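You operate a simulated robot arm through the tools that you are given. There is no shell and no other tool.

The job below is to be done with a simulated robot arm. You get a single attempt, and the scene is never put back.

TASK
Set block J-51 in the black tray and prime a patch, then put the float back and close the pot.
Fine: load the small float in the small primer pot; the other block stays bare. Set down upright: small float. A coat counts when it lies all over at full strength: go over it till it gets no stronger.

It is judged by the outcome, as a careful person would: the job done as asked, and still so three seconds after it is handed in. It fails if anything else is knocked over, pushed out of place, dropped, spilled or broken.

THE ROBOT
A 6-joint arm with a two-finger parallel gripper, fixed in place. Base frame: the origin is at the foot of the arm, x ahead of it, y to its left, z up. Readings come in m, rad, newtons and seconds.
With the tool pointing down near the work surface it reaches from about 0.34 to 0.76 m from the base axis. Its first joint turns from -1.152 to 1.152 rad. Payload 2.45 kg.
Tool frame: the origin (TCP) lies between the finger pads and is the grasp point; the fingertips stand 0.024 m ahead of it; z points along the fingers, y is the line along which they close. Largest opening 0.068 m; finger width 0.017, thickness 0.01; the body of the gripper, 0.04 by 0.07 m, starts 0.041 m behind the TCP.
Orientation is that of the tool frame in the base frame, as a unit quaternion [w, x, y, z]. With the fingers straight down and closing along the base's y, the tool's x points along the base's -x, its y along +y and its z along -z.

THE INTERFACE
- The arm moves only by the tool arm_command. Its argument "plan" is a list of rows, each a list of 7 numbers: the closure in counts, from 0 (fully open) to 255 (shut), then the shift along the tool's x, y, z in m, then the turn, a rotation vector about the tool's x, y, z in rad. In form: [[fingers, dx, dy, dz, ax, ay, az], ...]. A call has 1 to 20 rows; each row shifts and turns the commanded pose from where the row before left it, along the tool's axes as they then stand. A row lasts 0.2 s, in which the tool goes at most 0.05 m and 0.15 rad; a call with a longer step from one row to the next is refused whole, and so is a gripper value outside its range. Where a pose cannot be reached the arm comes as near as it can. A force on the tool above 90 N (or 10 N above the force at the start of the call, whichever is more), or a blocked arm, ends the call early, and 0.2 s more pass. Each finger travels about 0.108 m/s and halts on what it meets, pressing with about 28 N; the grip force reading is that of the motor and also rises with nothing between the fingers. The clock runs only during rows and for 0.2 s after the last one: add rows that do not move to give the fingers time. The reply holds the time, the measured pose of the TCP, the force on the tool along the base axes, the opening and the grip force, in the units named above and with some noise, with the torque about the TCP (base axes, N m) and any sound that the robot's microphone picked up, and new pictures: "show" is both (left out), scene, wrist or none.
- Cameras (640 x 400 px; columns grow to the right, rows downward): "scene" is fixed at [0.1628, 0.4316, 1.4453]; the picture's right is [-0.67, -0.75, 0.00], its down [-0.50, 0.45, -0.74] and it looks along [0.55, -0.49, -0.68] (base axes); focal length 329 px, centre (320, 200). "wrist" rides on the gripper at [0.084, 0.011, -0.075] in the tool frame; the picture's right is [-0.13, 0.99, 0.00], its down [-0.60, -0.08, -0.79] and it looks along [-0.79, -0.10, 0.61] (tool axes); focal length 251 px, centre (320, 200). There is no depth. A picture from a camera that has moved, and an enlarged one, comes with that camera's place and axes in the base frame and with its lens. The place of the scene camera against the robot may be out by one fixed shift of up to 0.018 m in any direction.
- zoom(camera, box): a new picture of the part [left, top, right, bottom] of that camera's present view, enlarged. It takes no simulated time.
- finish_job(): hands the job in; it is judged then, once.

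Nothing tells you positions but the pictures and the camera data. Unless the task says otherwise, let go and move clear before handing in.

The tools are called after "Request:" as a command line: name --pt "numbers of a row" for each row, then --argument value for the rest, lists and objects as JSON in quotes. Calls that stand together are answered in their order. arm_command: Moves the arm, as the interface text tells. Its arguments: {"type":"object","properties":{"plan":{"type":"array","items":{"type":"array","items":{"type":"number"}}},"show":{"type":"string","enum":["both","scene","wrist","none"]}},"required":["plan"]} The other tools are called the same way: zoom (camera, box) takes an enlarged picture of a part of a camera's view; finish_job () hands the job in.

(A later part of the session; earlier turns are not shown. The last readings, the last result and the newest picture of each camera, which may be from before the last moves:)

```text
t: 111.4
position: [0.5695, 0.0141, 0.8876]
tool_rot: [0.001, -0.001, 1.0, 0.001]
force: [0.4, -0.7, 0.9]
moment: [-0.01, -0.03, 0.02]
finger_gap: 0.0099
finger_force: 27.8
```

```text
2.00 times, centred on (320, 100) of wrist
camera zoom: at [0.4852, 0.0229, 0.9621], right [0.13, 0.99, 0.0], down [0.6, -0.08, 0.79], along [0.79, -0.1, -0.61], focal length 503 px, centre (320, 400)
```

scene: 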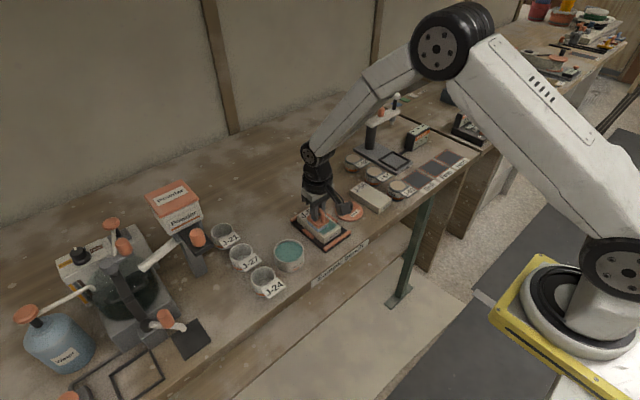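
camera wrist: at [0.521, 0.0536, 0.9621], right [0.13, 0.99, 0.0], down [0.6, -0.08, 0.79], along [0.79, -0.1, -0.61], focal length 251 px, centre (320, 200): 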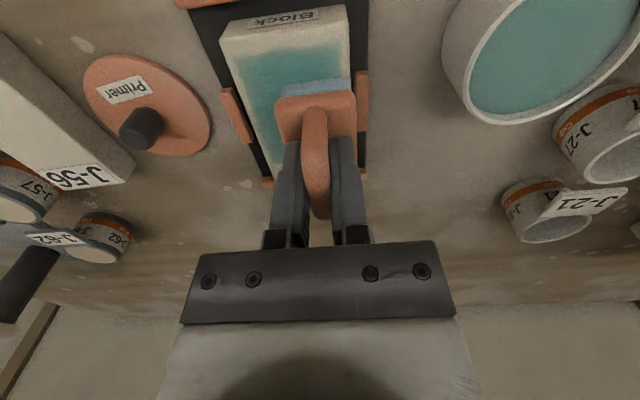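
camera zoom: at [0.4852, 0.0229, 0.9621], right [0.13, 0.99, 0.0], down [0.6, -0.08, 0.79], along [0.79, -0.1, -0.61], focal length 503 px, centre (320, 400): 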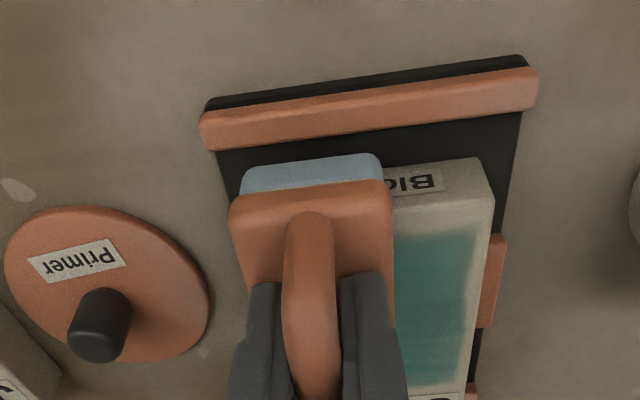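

Lifting for another look.

Request:
arm_command --pt "255 0 0 -0.012 0 0 0" --pt "255 0 0 -0.03 0 0 0" --pt "255 0.025 -0.005 -0.015 0 0 0" --pt "255 0.025 -0.005 0 0 0 0" --pt "255 0 0 0 0 0 0" --show "none"

Request:
zoom --camera "scene" --box '[302, 205, 342, 245]'

Request:
zoom --camera "scene" --box '[295, 195, 355, 255]'

Request:
zoom --camera "wrist" --box '[300, 40, 440, 200]'

```text
t: 112.6
position: [0.5191, 0.0046, 0.9447]
tool_rot: [0.002, 0.0, 1.0, 0.001]
force: [-0.1, 0.2, -1.7]
moment: [0.02, 0.02, -0.01]
finger_gap: 0.0098
finger_force: 28.1
```

```text
10.00 times, centred on (322, 225) of scene
camera zoom: at [0.1628, 0.4316, 1.4453], right [-0.67, -0.75, 0.0], down [-0.5, 0.45, -0.74], along [0.55, -0.49, -0.68], focal length 3286 px, centre (300, -50)
```

zoom: 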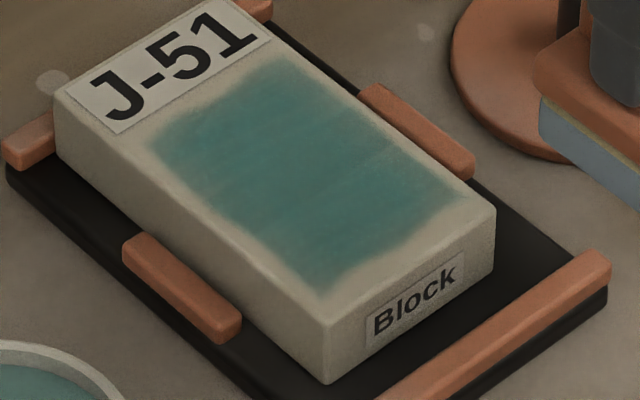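

```text
6.67 times, centred on (325, 225) of scene
camera zoom: at [0.1628, 0.4316, 1.4453], right [-0.67, -0.75, 0.0], down [-0.5, 0.45, -0.74], along [0.55, -0.49, -0.68], focal length 2190 px, centre (287, 33)
```

zoom: 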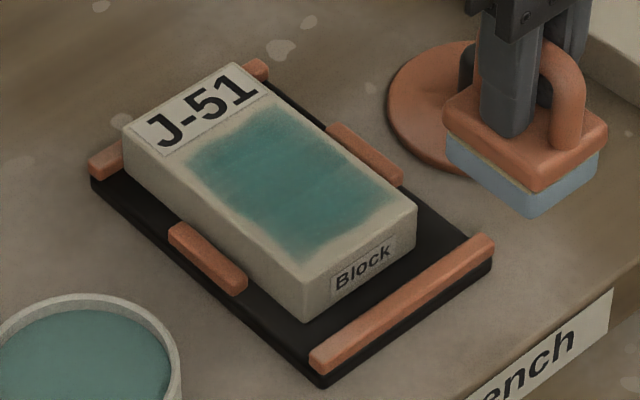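

```text
2.50 times, centred on (370, 120) of wrist
camera zoom: at [0.4341, 0.0134, 1.0201], right [0.13, 0.99, 0.0], down [0.6, -0.08, 0.79], along [0.79, -0.1, -0.61], focal length 629 px, centre (195, 400)
```

zoom: 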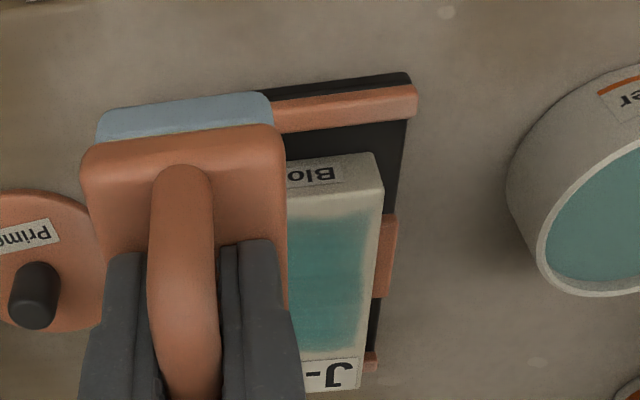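

I want to confirm the block is flat on the tray floor (not riding up on the far bar), so I'll zoom closely on its far and near ends.

Request:
zoom --camera "scene" --box '[304, 205, 324, 225]'

Request:
zoom --camera "scene" --box '[318, 218, 346, 246]'

```text
16.00 times, centred on (314, 215) of scene
camera zoom: at [0.1628, 0.4316, 1.4453], right [-0.67, -0.75, 0.0], down [-0.5, 0.45, -0.74], along [0.55, -0.49, -0.68], focal length 5257 px, centre (416, -40)
```

zoom: 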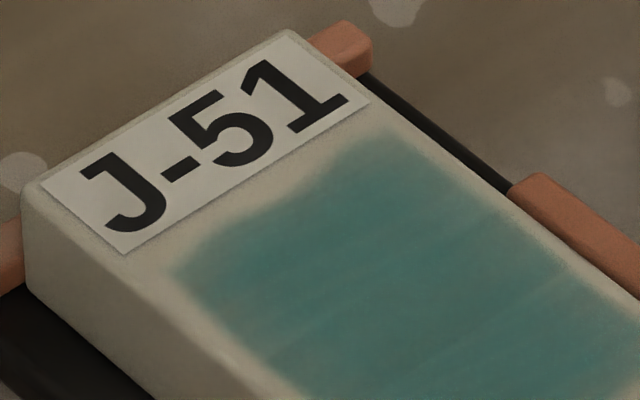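

```text
14.29 times, centred on (332, 232) of scene
camera zoom: at [0.1628, 0.4316, 1.4453], right [-0.67, -0.75, 0.0], down [-0.5, 0.45, -0.74], along [0.55, -0.49, -0.68], focal length 4694 px, centre (149, -257)
```

zoom: 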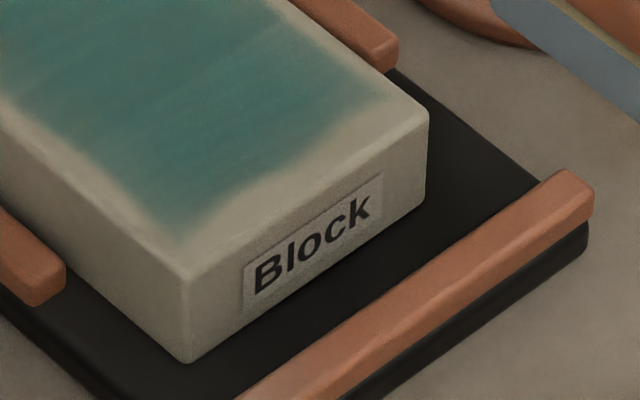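

The block is flat on the tray floor against the far bar and the coat is even. One more round to check it gets no stronger.

Request:
arm_command --pt "255 -0.0405 0.0202 0 0 0 0" --pt "255 -0.0405 0.0202 0 0 0 0" --pt "255 0 0 0.025 0 0 0" --pt "255 0 0 0.02 0 0 0" --pt "255 0 0 0.009 0 0 0" --pt "255 0 0 0.0032 0 0 0" --pt "255 -0.015 0 0 0 0 0" --pt "255 -0.015 0 0 0 0 0" --pt "255 0.015 0 0 0 0 0" --pt "255 0.015 0 0 0 0 0" --pt "255 0.015 0 0 0 0 0" --pt "255 0.015 0 0 0 0 0" --pt "255 -0.015 0 0 0 0 0" --pt "255 -0.015 0 0 0 0 0" --pt "255 -0.015 0 0 0 0 0" --pt "255 -0.015 0 0 0 0 0" --pt "255 0.015 0 0 0 0 0" --pt "255 0.015 0 0 0 0 0" --pt "255 0.015 0 0 0 0 0" --pt "255 0.015 0 0 0 0 0" --show "none"

Request:
arm_command --pt "255 0 0 -0.006 0 0 0" --pt "255 0 -0.0155 0 0 0 0" --pt "255 0 0 0.0059 0 0 0" --pt "255 -0.015 0 0 0 0 0" --pt "255 -0.015 0 0 0 0 0" --pt "255 -0.015 0 0 0 0 0" --pt "255 -0.015 0 0 0 0 0" --pt "255 0.015 0 0 0 0 0" --pt "255 0.015 0 0 0 0 0" --pt "255 0.015 0 0 0 0 0" --pt "255 0.015 0 0 0 0 0" --pt "255 -0.015 0 0 0 0 0" --pt "255 -0.015 0 0 0 0 0" --pt "255 -0.015 0 0 0 0 0" --pt "255 -0.015 0 0 0 0 0" --pt "255 0.015 0 0 0 0 0" --pt "255 0.015 0 0 0 0 0" --pt "255 0.015 0 0 0 0 0" --pt "255 0.015 0 0 0 0 0" --show "none"

Request:
zoom --camera "scene" --box '[295, 195, 355, 255]'

Request:
zoom --camera "wrist" --box '[220, 0, 420, 200]'

```text
t: 116.8
position: [0.5707, 0.0452, 0.8864]
tool_rot: [0.002, -0.001, 1.0, 0.0]
force: [6.3, 0.7, 10.9]
moment: [-0.02, -0.28, -0.04]
finger_gap: 0.0098
finger_force: 28.3
```

```text
t: 120.8
position: [0.5714, 0.0278, 0.8878]
tool_rot: [0.001, -0.001, 1.0, 0.0]
force: [1.7, -0.1, 3.5]
moment: [-0.02, -0.06, 0.0]
finger_gap: 0.0098
finger_force: 28.0
```

```text
6.67 times, centred on (325, 225) of scene
camera zoom: at [0.1628, 0.4316, 1.4453], right [-0.67, -0.75, 0.0], down [-0.5, 0.45, -0.74], along [0.55, -0.49, -0.68], focal length 2190 px, centre (287, 33)
```

zoom: 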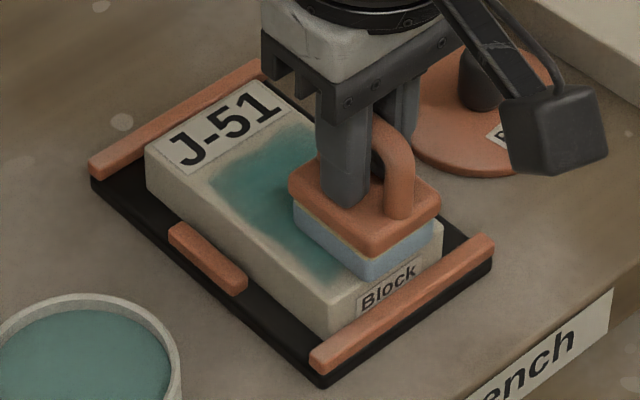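

```text
2.00 times, centred on (320, 100) of wrist
camera zoom: at [0.4859, 0.0391, 0.9619], right [0.13, 0.99, 0.0], down [0.6, -0.08, 0.8], along [0.79, -0.1, -0.61], focal length 503 px, centre (320, 400)
```

zoom: 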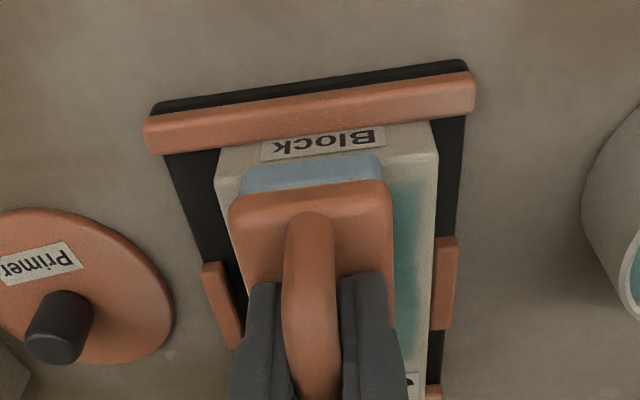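

Now the −y line for this round, then inspect.

Request:
arm_command --pt "255 0 0 -0.006 0 0 0" --pt "255 0 -0.0145 0 0 0 0" --pt "255 0 0 0.0063 0 0 0" --pt "255 -0.015 0 0 0 0 0" --pt "255 -0.015 0 0 0 0 0" --pt "255 -0.015 0 0 0 0 0" --pt "255 -0.015 0 0 0 0 0" --pt "255 0.015 0 0 0 0 0" --pt "255 0.015 0 0 0 0 0" --pt "255 0.015 0 0 0 0 0" --pt "255 0.015 0 0 0 0 0" --pt "255 -0.015 0 0 0 0 0" --pt "255 -0.015 0 0 0 0 0" --pt "255 -0.015 0 0 0 0 0" --pt "255 -0.015 0 0 0 0 0" --pt "255 0.015 0 0 0 0 0" --pt "255 0.015 0 0 0 0 0" --pt "255 0.015 0 0 0 0 0" --pt "255 0.015 0 0 0 0 0" --show "none"

Request:
arm_command --pt "255 0 0 -0.012 0 0 0" --pt "255 0 0 -0.03 0 0 0" --pt "255 0.025 0.0 -0.015 0 0 0" --pt "255 0.025 0.0 0 0 0 0" --pt "255 0 0 0 0 0 0" --show "none"

Request:
zoom --camera "scene" --box '[302, 205, 342, 245]'

Request:
zoom --camera "scene" --box '[318, 218, 346, 246]'

Request:
zoom --camera "scene" --box '[304, 205, 324, 225]'

```text
t: 124.8
position: [0.5688, 0.0138, 0.8869]
tool_rot: [0.0, 0.0, 1.0, 0.001]
force: [2.5, -0.7, 4.5]
moment: [-0.05, -0.26, -0.01]
finger_gap: 0.0097
finger_force: 27.8
```

```text
t: 126.0
position: [0.5194, 0.014, 0.9439]
tool_rot: [0.001, -0.001, 1.0, 0.001]
force: [-0.4, -0.5, -0.8]
moment: [0.01, 0.0, -0.01]
finger_gap: 0.0098
finger_force: 27.7
```

```text
10.00 times, centred on (322, 225) of scene
camera zoom: at [0.1628, 0.4316, 1.4453], right [-0.67, -0.75, 0.0], down [-0.5, 0.45, -0.74], along [0.55, -0.49, -0.68], focal length 3286 px, centre (300, -50)
```

zoom: 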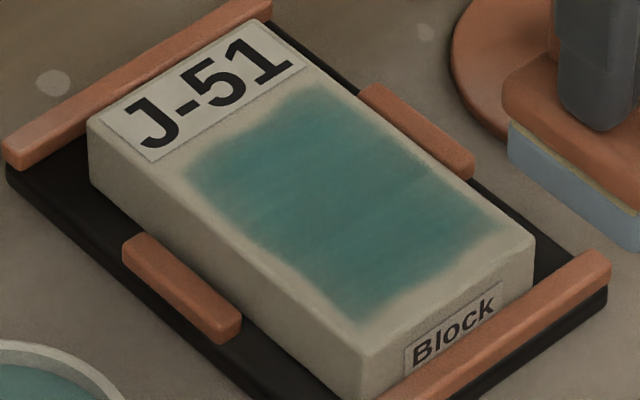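

```text
14.29 times, centred on (332, 232) of scene
camera zoom: at [0.1628, 0.4316, 1.4453], right [-0.67, -0.75, 0.0], down [-0.5, 0.45, -0.74], along [0.55, -0.49, -0.68], focal length 4694 px, centre (149, -257)
```

zoom: 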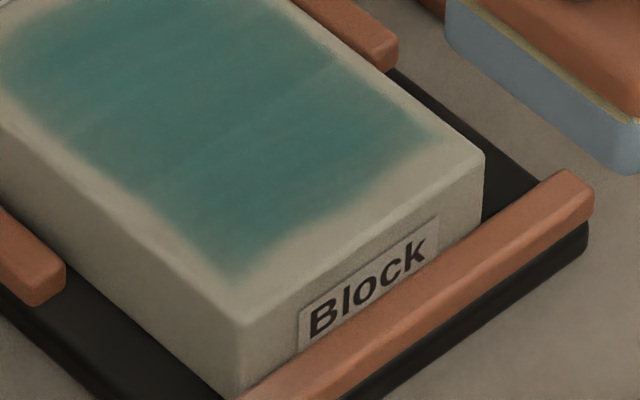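

```text
16.00 times, centred on (314, 215) of scene
camera zoom: at [0.1628, 0.4316, 1.4453], right [-0.67, -0.75, 0.0], down [-0.5, 0.45, -0.74], along [0.55, -0.49, -0.68], focal length 5257 px, centre (416, -40)
```

zoom: 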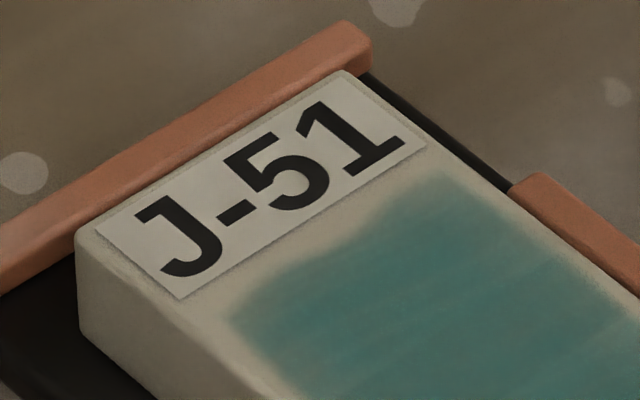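

No further change in colour — the coat is saturated and even. Now I'll carry the float back to where it stood (grasp TCP ≈ (0.6985, 0.127)).

Request:
arm_command --pt "255 -0.0298 0.0188 0 0 0 0" --pt "255 -0.0298 0.0188 0 0 0 0" --pt "255 -0.0298 0.0188 0 0 0 0" --pt "255 -0.0298 0.0188 0 0 0 0" --pt "255 -0.0298 0.0188 0 0 0 0" --pt "255 -0.0298 0.0188 0 0 0 0" --pt "255 0 0 0 0 0 0" --pt "255 0 0 0.03 0 0 0" --pt "255 0 0 0.03 0 0 0" --pt "255 0 0 0.018 0 0 0" --pt "255 0 0 0 0 0 0"

Request:
zoom --camera "wrist" --box '[220, 20, 420, 200]'

Request:
zoom --camera "scene" --box '[245, 180, 305, 240]'

```text
t: 128.4
position: [0.7013, 0.1286, 0.8663]
tool_rot: [0.001, -0.001, 1.0, 0.0]
force: [0.6, -0.1, -1.0]
moment: [0.0, -0.02, 0.0]
finger_gap: 0.0096
finger_force: 28.1
camera wrist: at [0.616, 0.1384, 0.9415], right [0.13, 0.99, 0.0], down [0.6, -0.08, 0.79], along [0.79, -0.1, -0.61], focal length 251 px, centre (320, 200)
```

scene: 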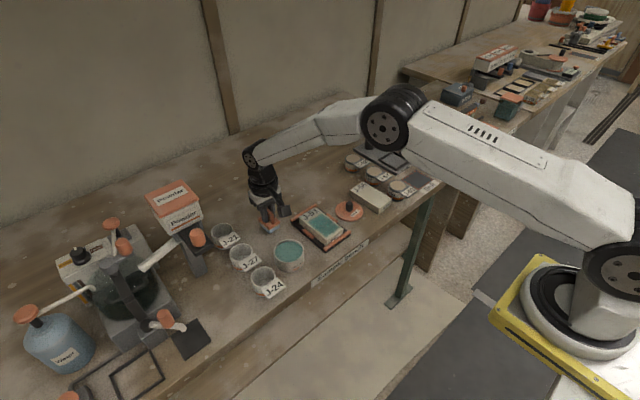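
wrist: 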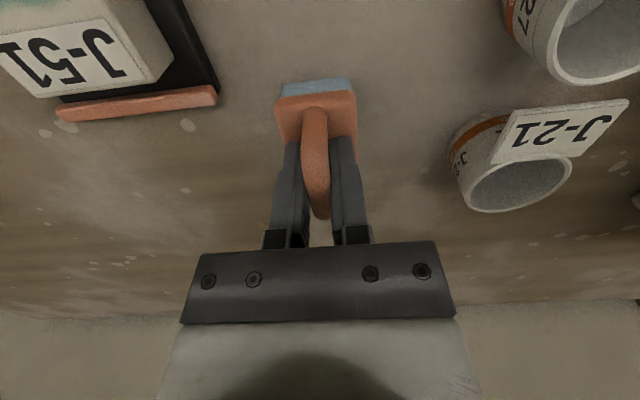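

```text
2.22 times, centred on (320, 110) of wrist
camera zoom: at [0.616, 0.1384, 0.9415], right [0.13, 0.99, 0.0], down [0.6, -0.08, 0.79], along [0.79, -0.1, -0.61], focal length 559 px, centre (320, 400)
```

zoom: 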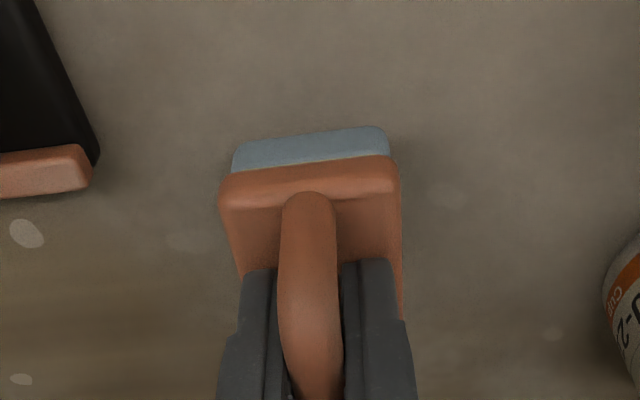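

```text
6.67 times, centred on (275, 210) of scene
camera zoom: at [0.1628, 0.4316, 1.4453], right [-0.67, -0.75, 0.0], down [-0.5, 0.45, -0.74], along [0.55, -0.49, -0.68], focal length 2190 px, centre (620, 133)
```

zoom: 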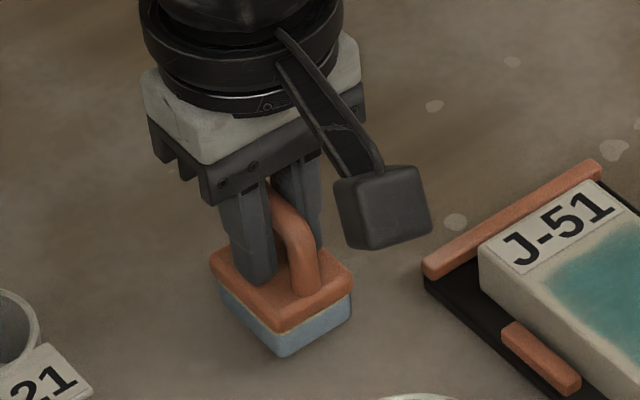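

I'm ~2.5 mm off the original spot; correcting and lowering gently to the bench.

Request:
arm_command --pt "255 0.0025 -0.0015 0.004 0 0 0" --pt "255 0 0 0.0045 0 0 0" --pt "255 0 0 0 0 0 0" --show "none"

Request:
arm_command --pt "255 0 0 0.001 0 0 0" --pt "255 0 0 0 0 0 0" --show "none"

Request:
arm_command --pt "255 0 0 0.001 0 0 0" --pt "255 0 0 0 0 0 0" --show "none"

```text
t: 129.2
position: [0.6984, 0.1254, 0.8574]
tool_rot: [0.001, 0.0, 1.0, 0.0]
force: [0.0, 0.8, 0.5]
moment: [-0.01, -0.01, -0.01]
finger_gap: 0.0099
finger_force: 28.3
```

```text
t: 129.8
position: [0.6961, 0.1259, 0.8574]
tool_rot: [0.001, -0.001, 1.0, 0.0]
force: [0.3, -0.1, -0.5]
moment: [0.01, 0.0, 0.0]
finger_gap: 0.0097
finger_force: 28.3
```

```text
t: 130.4
position: [0.6966, 0.1265, 0.8545]
tool_rot: [0.001, 0.0, 1.0, 0.0]
force: [0.3, 0.3, -0.3]
moment: [0.02, 0.01, -0.04]
finger_gap: 0.0094
finger_force: 27.9
```

Request:
arm_command --pt "255 0 0 0.001 0 0 0" --pt "255 0 0 0 0 0 0" --show "none"

Request:
zoom --camera "scene" --box '[245, 180, 305, 240]'

Request:
zoom --camera "wrist" --box '[220, 20, 420, 200]'

```text
t: 131.0
position: [0.696, 0.1257, 0.8548]
tool_rot: [0.0, -0.001, 1.0, 0.0]
force: [-0.1, -0.8, 0.0]
moment: [-0.02, 0.01, -0.02]
finger_gap: 0.0097
finger_force: 27.5
```

```text
6.67 times, centred on (275, 210) of scene
camera zoom: at [0.1628, 0.4316, 1.4453], right [-0.67, -0.75, 0.0], down [-0.5, 0.45, -0.74], along [0.55, -0.49, -0.68], focal length 2190 px, centre (620, 133)
```

zoom: 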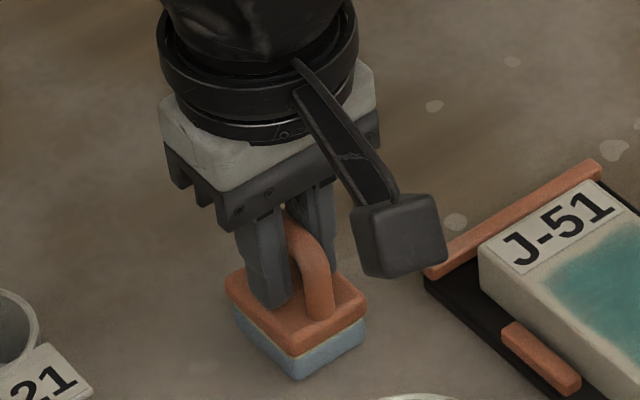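

```text
2.22 times, centred on (320, 110) of wrist
camera zoom: at [0.6122, 0.1358, 0.9294], right [0.13, 0.99, 0.0], down [0.6, -0.08, 0.79], along [0.79, -0.1, -0.61], focal length 559 px, centre (320, 400)
```

zoom: 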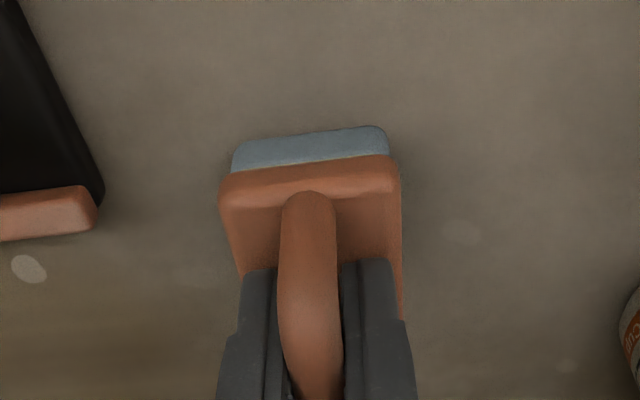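

About 2.5 mm short in x and 1 mm in y; correcting and continuing down.

Request:
arm_command --pt "255 -0.0025 0.001 0 0 0 0" --pt "255 0 0 0.0005 0 0 0" --pt "255 0 0 0 0 0 0" --show "none"

Request:
arm_command --pt "255 0 0 0.001 0 0 0" --pt "255 0 0 0 0 0 0" --show "none"

Request:
arm_command --pt "255 0 0 0.0005 0 0 0" --pt "255 0 0 0 0 0 0" --show "none"

```text
t: 131.8
position: [0.6993, 0.1261, 0.8531]
tool_rot: [0.001, 0.0, 1.0, 0.0]
force: [-0.4, 0.5, -0.4]
moment: [-0.02, 0.01, -0.01]
finger_gap: 0.0099
finger_force: 28.2
```

```text
t: 132.4
position: [0.6994, 0.1277, 0.8517]
tool_rot: [0.001, -0.001, 1.0, 0.0]
force: [-0.1, -0.1, 0.1]
moment: [0.0, -0.04, 0.01]
finger_gap: 0.0097
finger_force: 28.1
```

```text
t: 133.0
position: [0.6996, 0.1268, 0.8536]
tool_rot: [0.001, -0.001, 1.0, 0.0]
force: [-0.2, 0.6, 1.4]
moment: [0.02, 0.05, -0.04]
finger_gap: 0.0096
finger_force: 27.8
```

Request:
arm_command --pt "255 0 0 0.0006 0 0 0" --pt "255 0 0 0 0 0 0"

Request:
zoom --camera "scene" --box '[245, 180, 305, 240]'

```text
t: 133.6
position: [0.6991, 0.1266, 0.8518]
tool_rot: [0.003, -0.001, 1.0, 0.001]
force: [-1.1, -1.4, 7.0]
moment: [-0.01, 0.11, 0.04]
finger_gap: 0.0096
finger_force: 27.6
camera wrist: at [0.615, 0.1367, 0.927], right [0.13, 0.99, 0.0], down [0.6, -0.08, 0.79], along [0.79, -0.1, -0.61], focal length 251 px, centre (320, 200)
```

scene: 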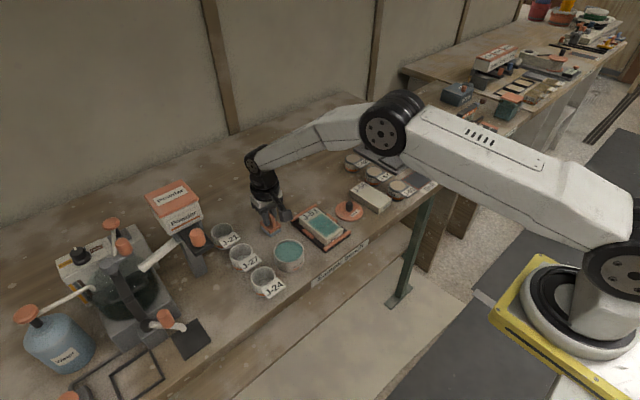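
wrist: 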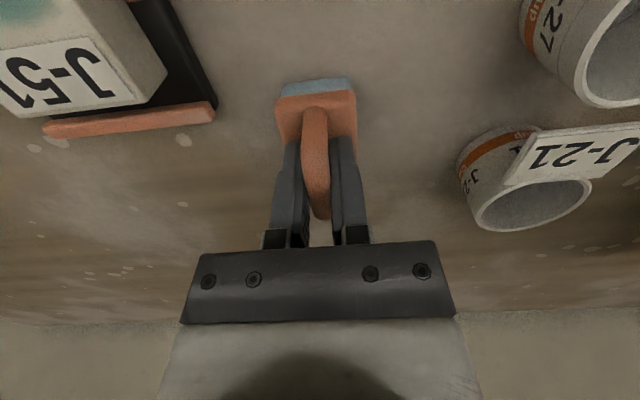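

```text
6.67 times, centred on (275, 210) of scene
camera zoom: at [0.1627, 0.4316, 1.4453], right [-0.67, -0.75, 0.0], down [-0.5, 0.45, -0.74], along [0.55, -0.49, -0.68], focal length 2190 px, centre (620, 133)
```

zoom: 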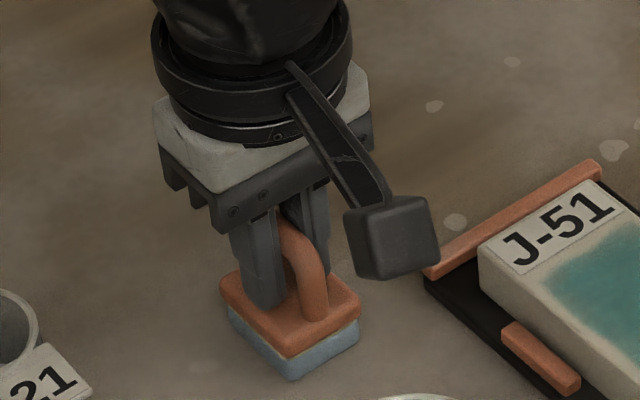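

Float is standing on the bench exactly where it was. Easing off, opening and rising clear.

Request:
arm_command --pt "255 0 0 -0.0005 0 0 0" --pt "200 0 0 0 0 0 0" --pt "100 0 0 0 0 0 0" --pt "0 0 0 0 0 0 0" --pt "0 0 0 0 0 0 0" --pt "0 0 0 -0.02 0 0 0" --pt "0 0 0 -0.04 0 0 0" --pt "0 0 0 -0.03 0 0 0" --pt "0 0 0 0 0 0 0"

Request:
zoom --camera "scene" --box '[245, 190, 345, 270]'

Request:
zoom --camera "wrist" --box '[240, 20, 400, 180]'

```text
t: 135.6
position: [0.6978, 0.1273, 0.9409]
tool_rot: [0.0, -0.001, 1.0, 0.001]
force: [0.3, -0.4, 0.6]
moment: [0.0, -0.03, -0.01]
finger_gap: 0.0677
finger_force: 0.0
camera wrist: at [0.6132, 0.1371, 1.0164], right [0.13, 0.99, 0.0], down [0.6, -0.08, 0.79], along [0.79, -0.1, -0.61], focal length 251 px, centre (320, 200)
```

scene: 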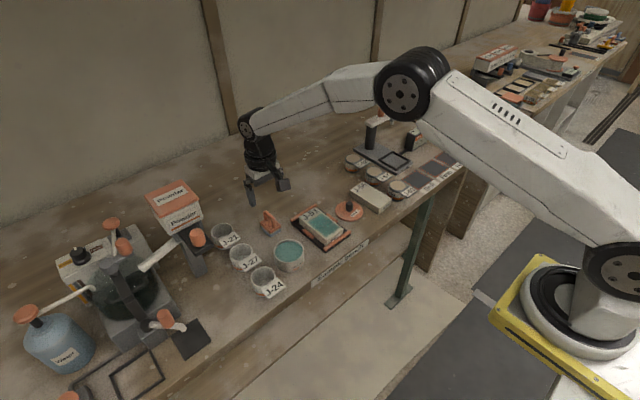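
wrist: 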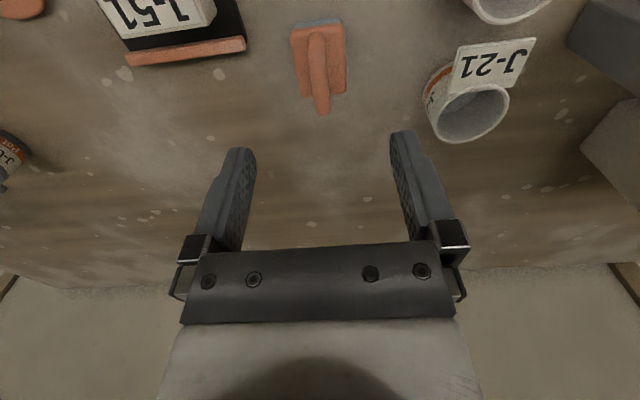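

```text
5.00 times, centred on (295, 230) of scene
camera zoom: at [0.1628, 0.4316, 1.4453], right [-0.67, -0.75, 0.0], down [-0.5, 0.45, -0.74], along [0.55, -0.49, -0.68], focal length 1643 px, centre (445, 50)
```

zoom: 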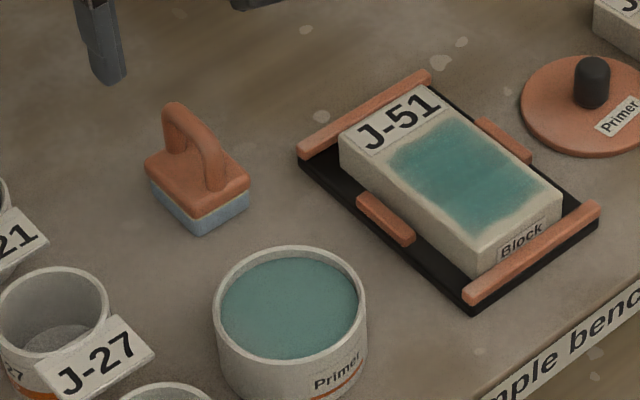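

```text
2.50 times, centred on (320, 100) of wrist
camera zoom: at [0.6132, 0.1371, 1.0164], right [0.13, 0.99, 0.0], down [0.6, -0.08, 0.79], along [0.79, -0.1, -0.61], focal length 629 px, centre (320, 450)
```

zoom: 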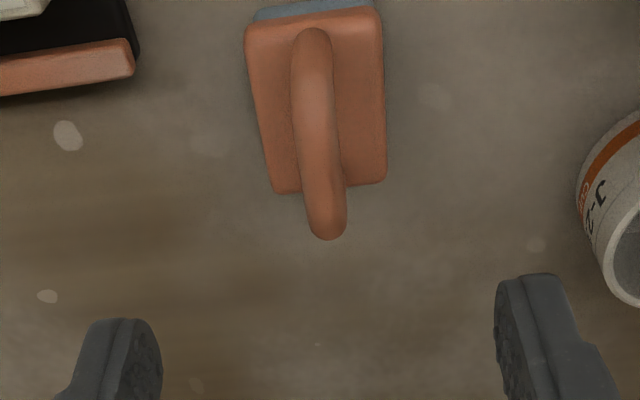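

Float is upright in place. With a clear view, I'll check the coat once more at high zoom before closing the pot.

Request:
zoom --camera "scene" --box '[308, 208, 340, 240]'

Request:
zoom --camera "scene" --box '[314, 214, 334, 234]'

```text
12.50 times, centred on (324, 224) of scene
camera zoom: at [0.1628, 0.4316, 1.4453], right [-0.67, -0.75, 0.0], down [-0.5, 0.45, -0.74], along [0.55, -0.49, -0.68], focal length 4107 px, centre (270, -100)
```

zoom: 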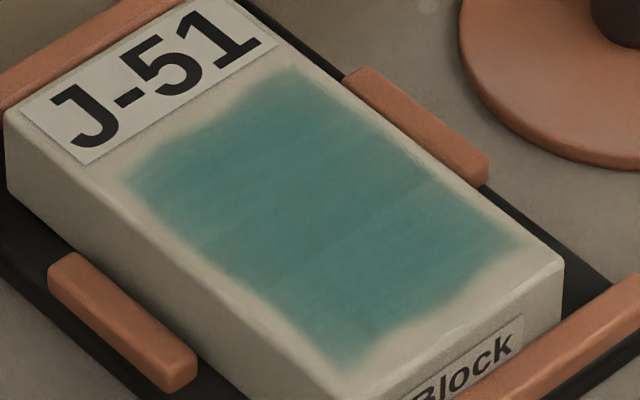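

```text
16.00 times, centred on (324, 224) of scene
camera zoom: at [0.1628, 0.4316, 1.4453], right [-0.67, -0.75, 0.0], down [-0.5, 0.45, -0.74], along [0.55, -0.49, -0.68], focal length 5257 px, centre (256, -184)
```

zoom: 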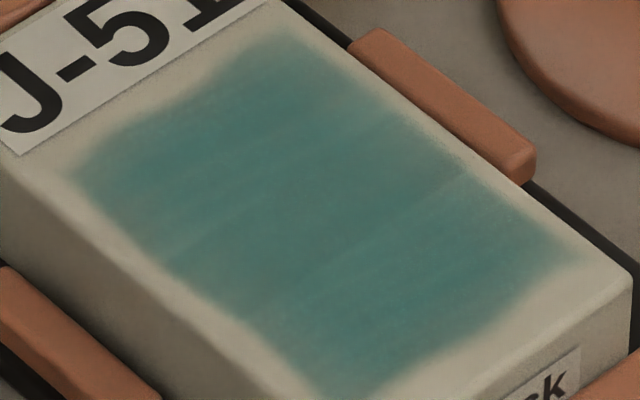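

Coat is even and complete (slight shading follows the lighting). Now fetch the lid: moving above it at about (0.6125, −0.070).

Request:
arm_command --pt "0 0.01422 -0.03288 0 0 0 0" --pt "0 0.01422 -0.03288 0 0 0 0" --pt "0 0.01422 -0.03288 0 0 0 0" --pt "0 0.01422 -0.03288 0 0 0 0" --pt "0 0.01422 -0.03288 0 0 0 0" --pt "0 0.01422 -0.03288 0 0 0 0" --pt "0 0 0 0 0 0 0" --pt "0 0 0 0.04 0 0 0" --pt "0 0 0 0.03 0 0 0" --pt "0 0 0 0 0 0 0" --pt "0 0 0 0 0 0 0"

Request:
zoom --camera "wrist" --box '[180, 0, 460, 200]'

```text
t: 138.0
position: [0.6128, -0.0705, 0.8721]
tool_rot: [0.001, -0.001, 1.0, 0.001]
force: [0.2, 0.6, -0.9]
moment: [-0.02, -0.03, 0.01]
finger_gap: 0.068
finger_force: 0.0
camera wrist: at [0.5288, -0.0603, 0.9471], right [0.13, 0.99, 0.0], down [0.6, -0.08, 0.79], along [0.79, -0.1, -0.61], focal length 251 px, centre (320, 200)
```

scene: 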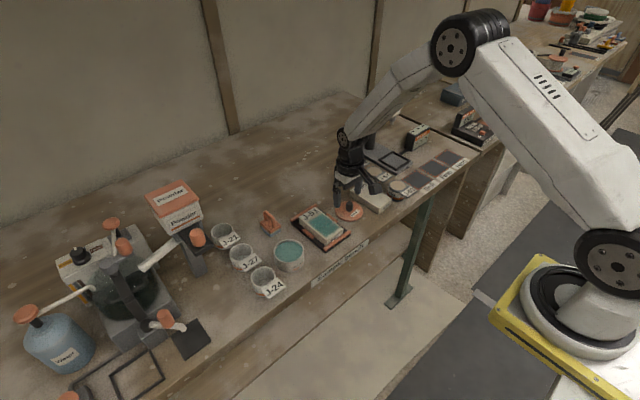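
wrist: 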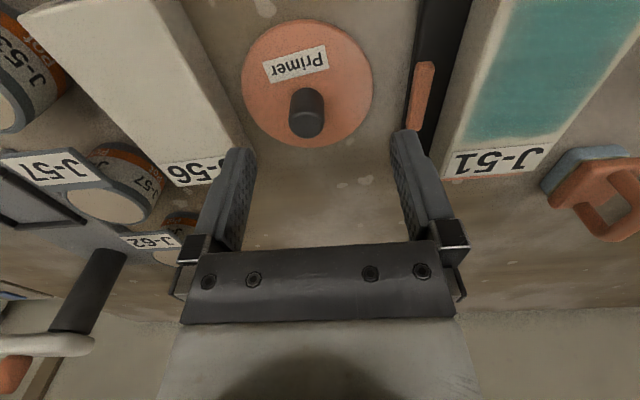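

```text
2.00 times, centred on (320, 100) of wrist
camera zoom: at [0.5288, -0.0603, 0.9471], right [0.13, 0.99, 0.0], down [0.6, -0.08, 0.79], along [0.79, -0.1, -0.61], focal length 503 px, centre (320, 400)
```

zoom: 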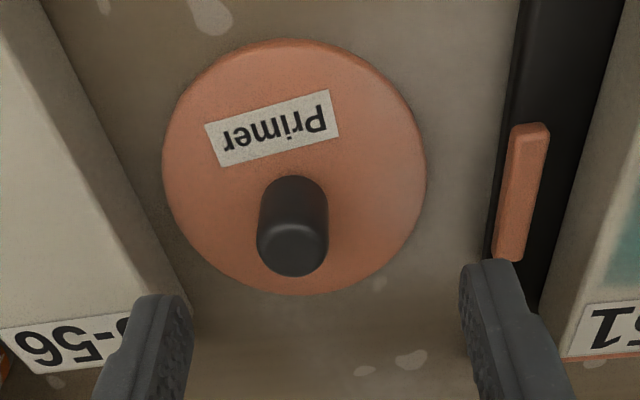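

The knob is actually about 8 mm to the −y side of my TCP, near (0.6095, −0.078). I'll shift, narrow the opening to stay clear of J‑56, and re-check.

Request:
arm_command --pt "90 0.0033 -0.0075 0 0 0 0" --pt "90 0 0 0 0 0 0" --pt "90 0 0 0 0 0 0" --show "wrist"

Request:
zoom --camera "wrist" --box '[180, 0, 460, 200]'

```text
t: 138.8
position: [0.6111, -0.0776, 0.8718]
tool_rot: [0.0, 0.0, 1.0, 0.001]
force: [0.4, -0.3, 0.3]
moment: [-0.02, -0.02, 0.01]
finger_gap: 0.0438
finger_force: 0.0
camera wrist: at [0.5259, -0.0683, 0.9477], right [0.13, 0.99, 0.0], down [0.6, -0.08, 0.79], along [0.79, -0.1, -0.61], focal length 251 px, centre (320, 200)
```

wrist: 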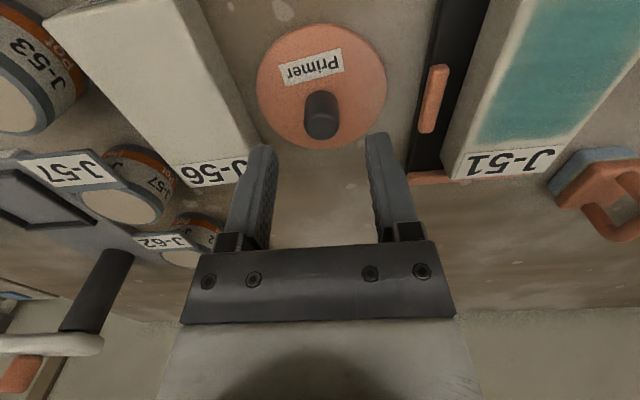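

```text
2.00 times, centred on (320, 100) of wrist
camera zoom: at [0.5259, -0.0683, 0.9477], right [0.13, 0.99, 0.0], down [0.6, -0.08, 0.79], along [0.79, -0.1, -0.61], focal length 503 px, centre (320, 400)
```

zoom: 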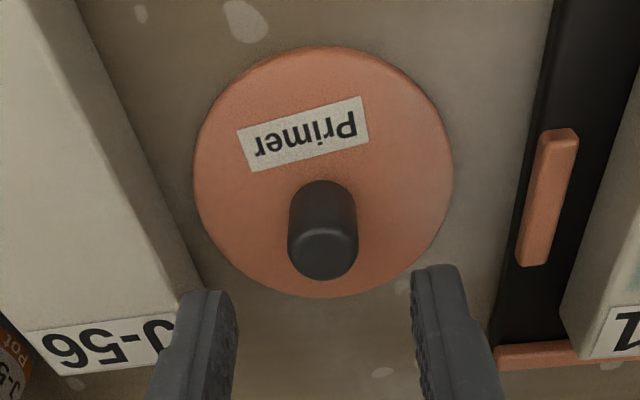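

Centred on the knob now. Descending and gripping.

Request:
arm_command --pt "90 0 0 0.02 0 0 0" --pt "90 0 0 0.0148 0 0 0" --pt "90 0 0 0 0 0 0" --pt "255 0 0 0 0 0 0" --pt "255 0 0 0 0 0 0" --pt "255 0 0 0 0 0 0"

Request:
zoom --camera "wrist" --box '[200, 0, 460, 200]'

```text
t: 140.2
position: [0.6108, -0.0783, 0.8379]
tool_rot: [0.001, -0.001, 1.0, 0.0]
force: [-0.3, -0.4, 0.6]
moment: [-0.02, -0.01, 0.01]
finger_gap: 0.0189
finger_force: 27.8
camera wrist: at [0.5269, -0.0684, 0.9124], right [0.13, 0.99, 0.0], down [0.6, -0.08, 0.79], along [0.79, -0.1, -0.61], focal length 251 px, centre (320, 200)
```

scene: 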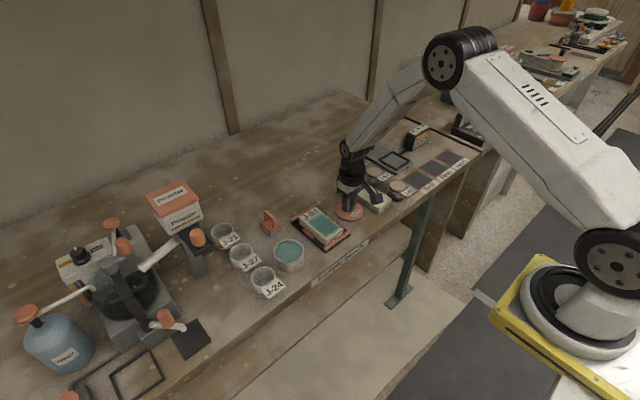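
wrist: 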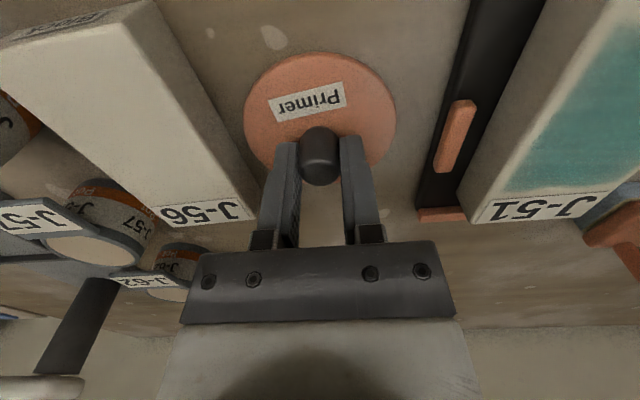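

```text
2.00 times, centred on (330, 100) of wrist
camera zoom: at [0.5269, -0.0684, 0.9124], right [0.13, 0.99, 0.0], down [0.6, -0.08, 0.79], along [0.79, -0.1, -0.61], focal length 503 px, centre (300, 400)
```

zoom: 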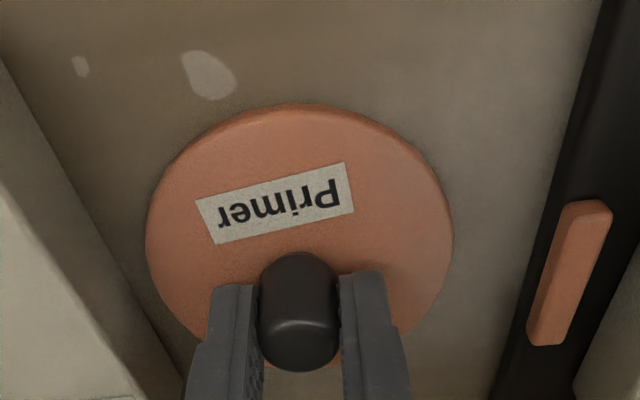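

Lid gripped. Lifting and carrying it back toward the pot, stopping above to align.

Request:
arm_command --pt "255 0 0 -0.01 0 0 0" --pt "255 0 0 -0.03 0 0 0" --pt "255 0 0 -0.04 0 0 0" --pt "255 0 0 -0.035 0 0 0" --pt "255 0 0 0 0 0 0" --show "none"

Request:
arm_command --pt "255 0.0036 0.0386 0 0 0 0" --pt "255 0.0036 0.0386 0 0 0 0" --pt "255 0.0036 0.0386 0 0 0 0" --pt "255 0.0036 0.0386 0 0 0 0" --pt "255 0.0036 0.0386 0 0 0 0" --pt "255 0.0036 0.0386 0 0 0 0" --pt "255 0 0 0 0 0 0" --pt "255 0 0 0 0 0 0"

Request:
zoom --camera "wrist" --box '[200, 0, 460, 200]'

Request:
zoom --camera "scene" --box '[245, 190, 345, 270]'

```text
t: 141.4
position: [0.6097, -0.0773, 0.9509]
tool_rot: [0.001, -0.001, 1.0, 0.0]
force: [-0.4, 0.1, -0.3]
moment: [0.01, -0.01, -0.02]
finger_gap: 0.0188
finger_force: 27.8
```

```text
t: 143.2
position: [0.5882, 0.1521, 0.9523]
tool_rot: [0.0, 0.0, 1.0, 0.0]
force: [0.1, -0.3, -0.4]
moment: [0.01, 0.02, 0.01]
finger_gap: 0.0186
finger_force: 27.8
camera wrist: at [0.5042, 0.1614, 1.0263], right [0.13, 0.99, 0.0], down [0.6, -0.08, 0.79], along [0.79, -0.1, -0.61], focal length 251 px, centre (320, 200)
```

scene: 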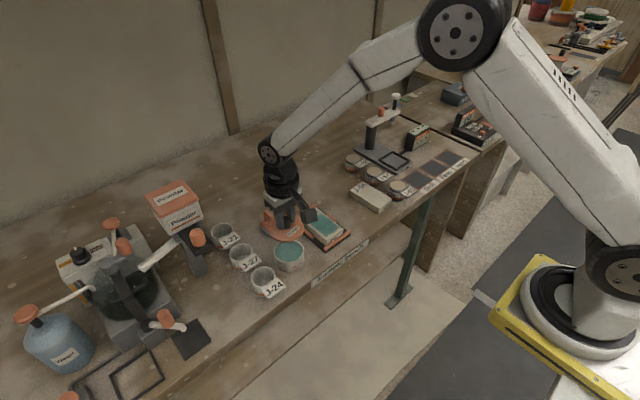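
wrist: 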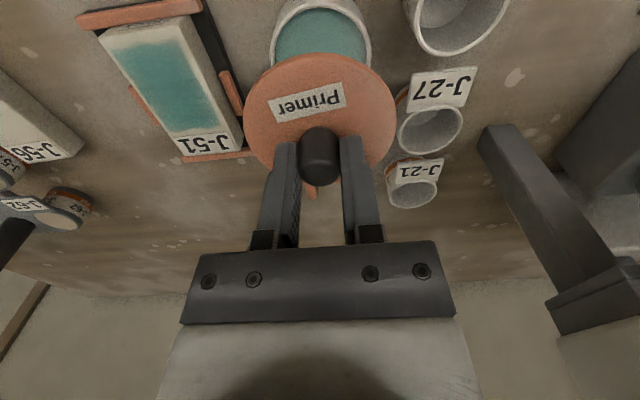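

```text
2.00 times, centred on (330, 100) of wrist
camera zoom: at [0.5042, 0.1614, 1.0263], right [0.13, 0.99, 0.0], down [0.6, -0.08, 0.79], along [0.79, -0.1, -0.61], focal length 503 px, centre (300, 400)
```

zoom: 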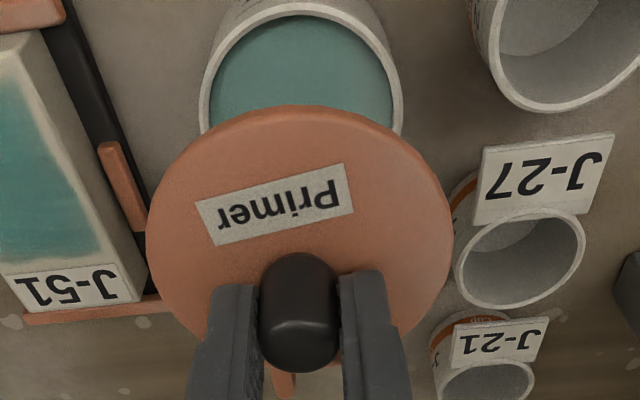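

```text
5.00 times, centred on (295, 230) of scene
camera zoom: at [0.1628, 0.4316, 1.4453], right [-0.67, -0.75, 0.0], down [-0.5, 0.45, -0.74], along [0.55, -0.49, -0.68], focal length 1643 px, centre (445, 50)
```

zoom: 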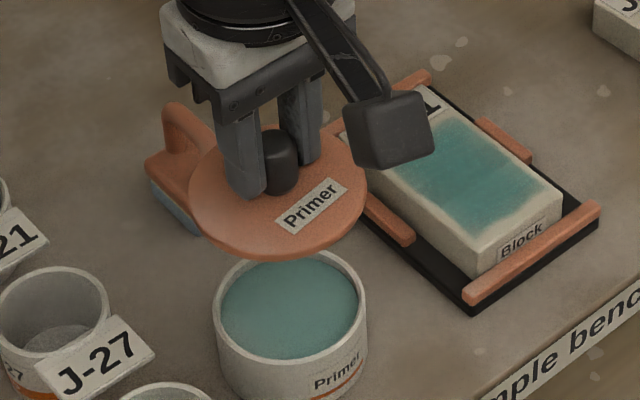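

Pot centre now ≈(0.587, 0.152); accounting for how the lid sits in the grip, TCP should be about (0.5886, 0.153). Lowering to just above the rim and checking alignment.

Request:
arm_command --pt "255 -0.0004 0.001 0.02 0 0 0" --pt "255 0 0 0.025 0 0 0" --pt "255 0 0 0.018 0 0 0" --pt "255 0 0 0 0 0 0" --pt "255 0 0 0 0 0 0"

Request:
zoom --camera "wrist" --box '[200, 0, 460, 200]'

Request:
zoom --camera "scene" --box '[260, 200, 330, 270]'

```text
t: 144.4
position: [0.5901, 0.1528, 0.889]
tool_rot: [0.001, -0.002, 1.0, 0.0]
force: [0.5, -0.6, -0.1]
moment: [0.01, 0.02, -0.01]
finger_gap: 0.0191
finger_force: 28.3
camera wrist: at [0.5056, 0.1633, 0.9637], right [0.13, 0.99, 0.0], down [0.6, -0.08, 0.79], along [0.79, -0.1, -0.61], focal length 251 px, centre (320, 200)
```

scene: 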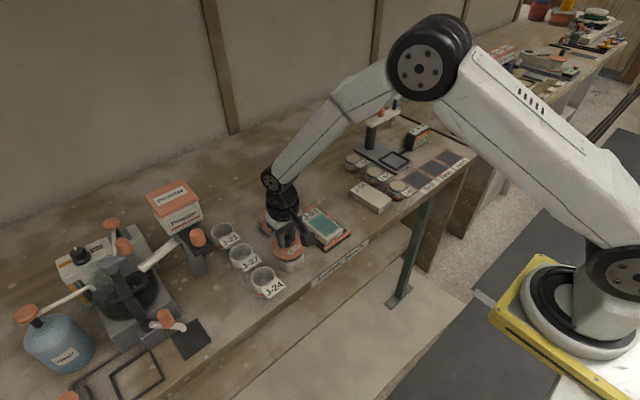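
wrist: 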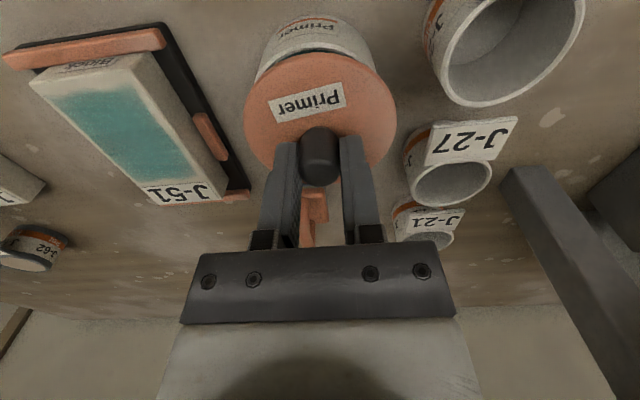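

```text
2.00 times, centred on (330, 100) of wrist
camera zoom: at [0.5056, 0.1633, 0.9637], right [0.13, 0.99, 0.0], down [0.6, -0.08, 0.79], along [0.79, -0.1, -0.61], focal length 503 px, centre (300, 400)
```

zoom: 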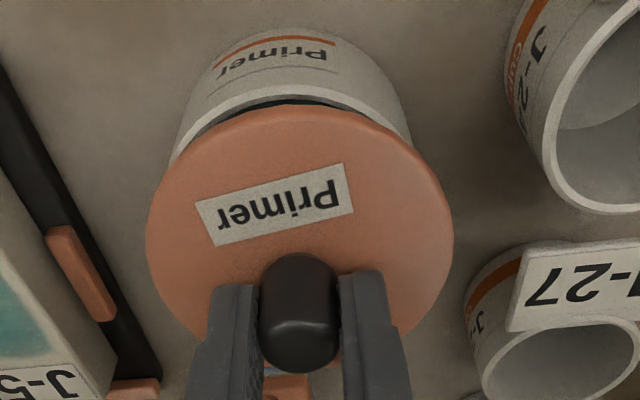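

```text
5.71 times, centred on (295, 235) of scene
camera zoom: at [0.1628, 0.4316, 1.4453], right [-0.67, -0.75, 0.0], down [-0.5, 0.45, -0.74], along [0.55, -0.49, -0.68], focal length 1878 px, centre (463, 0)
```

zoom: 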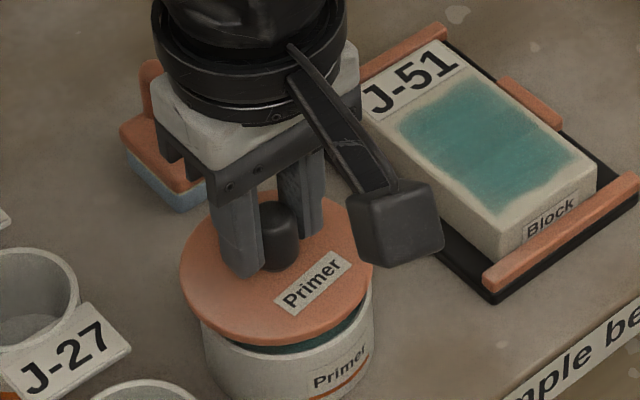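

Lid is nearly concentric with the pot. A half‑millimetre tweak, then lowering and pressing gently until it snaps.

Request:
arm_command --pt "255 0.0004 -0.0005 0.005 0 0 0" --pt "255 0 0 0.004 0 0 0" --pt "255 0 0 0 0 0 0" --show "none"

Request:
arm_command --pt "255 0 0 0.002 0 0 0" --pt "255 0 0 0 0 0 0" --show "none"

Request:
zoom --camera "scene" --box '[260, 200, 330, 270]'

Request:
zoom --camera "wrist" --box '[200, 0, 460, 200]'

```text
t: 145.2
position: [0.59, 0.1525, 0.8799]
tool_rot: [0.001, -0.001, 1.0, 0.0]
force: [-0.5, 0.4, -0.4]
moment: [-0.01, 0.02, 0.01]
finger_gap: 0.0188
finger_force: 27.9
```

```text
t: 145.8
position: [0.5897, 0.153, 0.8784]
tool_rot: [0.0, -0.001, 1.0, 0.001]
force: [-0.1, 0.0, -1.4]
moment: [0.02, 0.0, -0.01]
finger_gap: 0.0187
finger_force: 27.9
```

```text
5.71 times, centred on (295, 235) of scene
camera zoom: at [0.1628, 0.4316, 1.4453], right [-0.67, -0.75, 0.0], down [-0.5, 0.45, -0.74], along [0.55, -0.49, -0.68], focal length 1878 px, centre (463, 0)
```

zoom: 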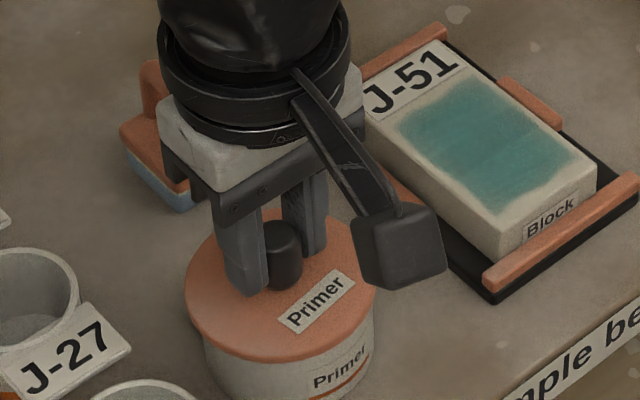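

```text
2.00 times, centred on (330, 100) of wrist
camera zoom: at [0.5046, 0.163, 0.9527], right [0.13, 0.99, 0.0], down [0.6, -0.08, 0.79], along [0.79, -0.1, -0.61], focal length 503 px, centre (300, 400)
```

zoom: 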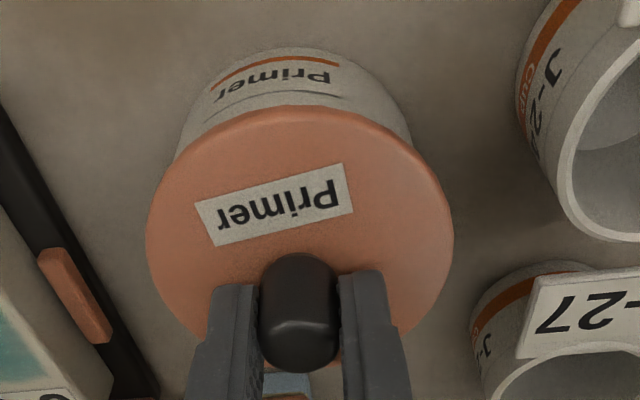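

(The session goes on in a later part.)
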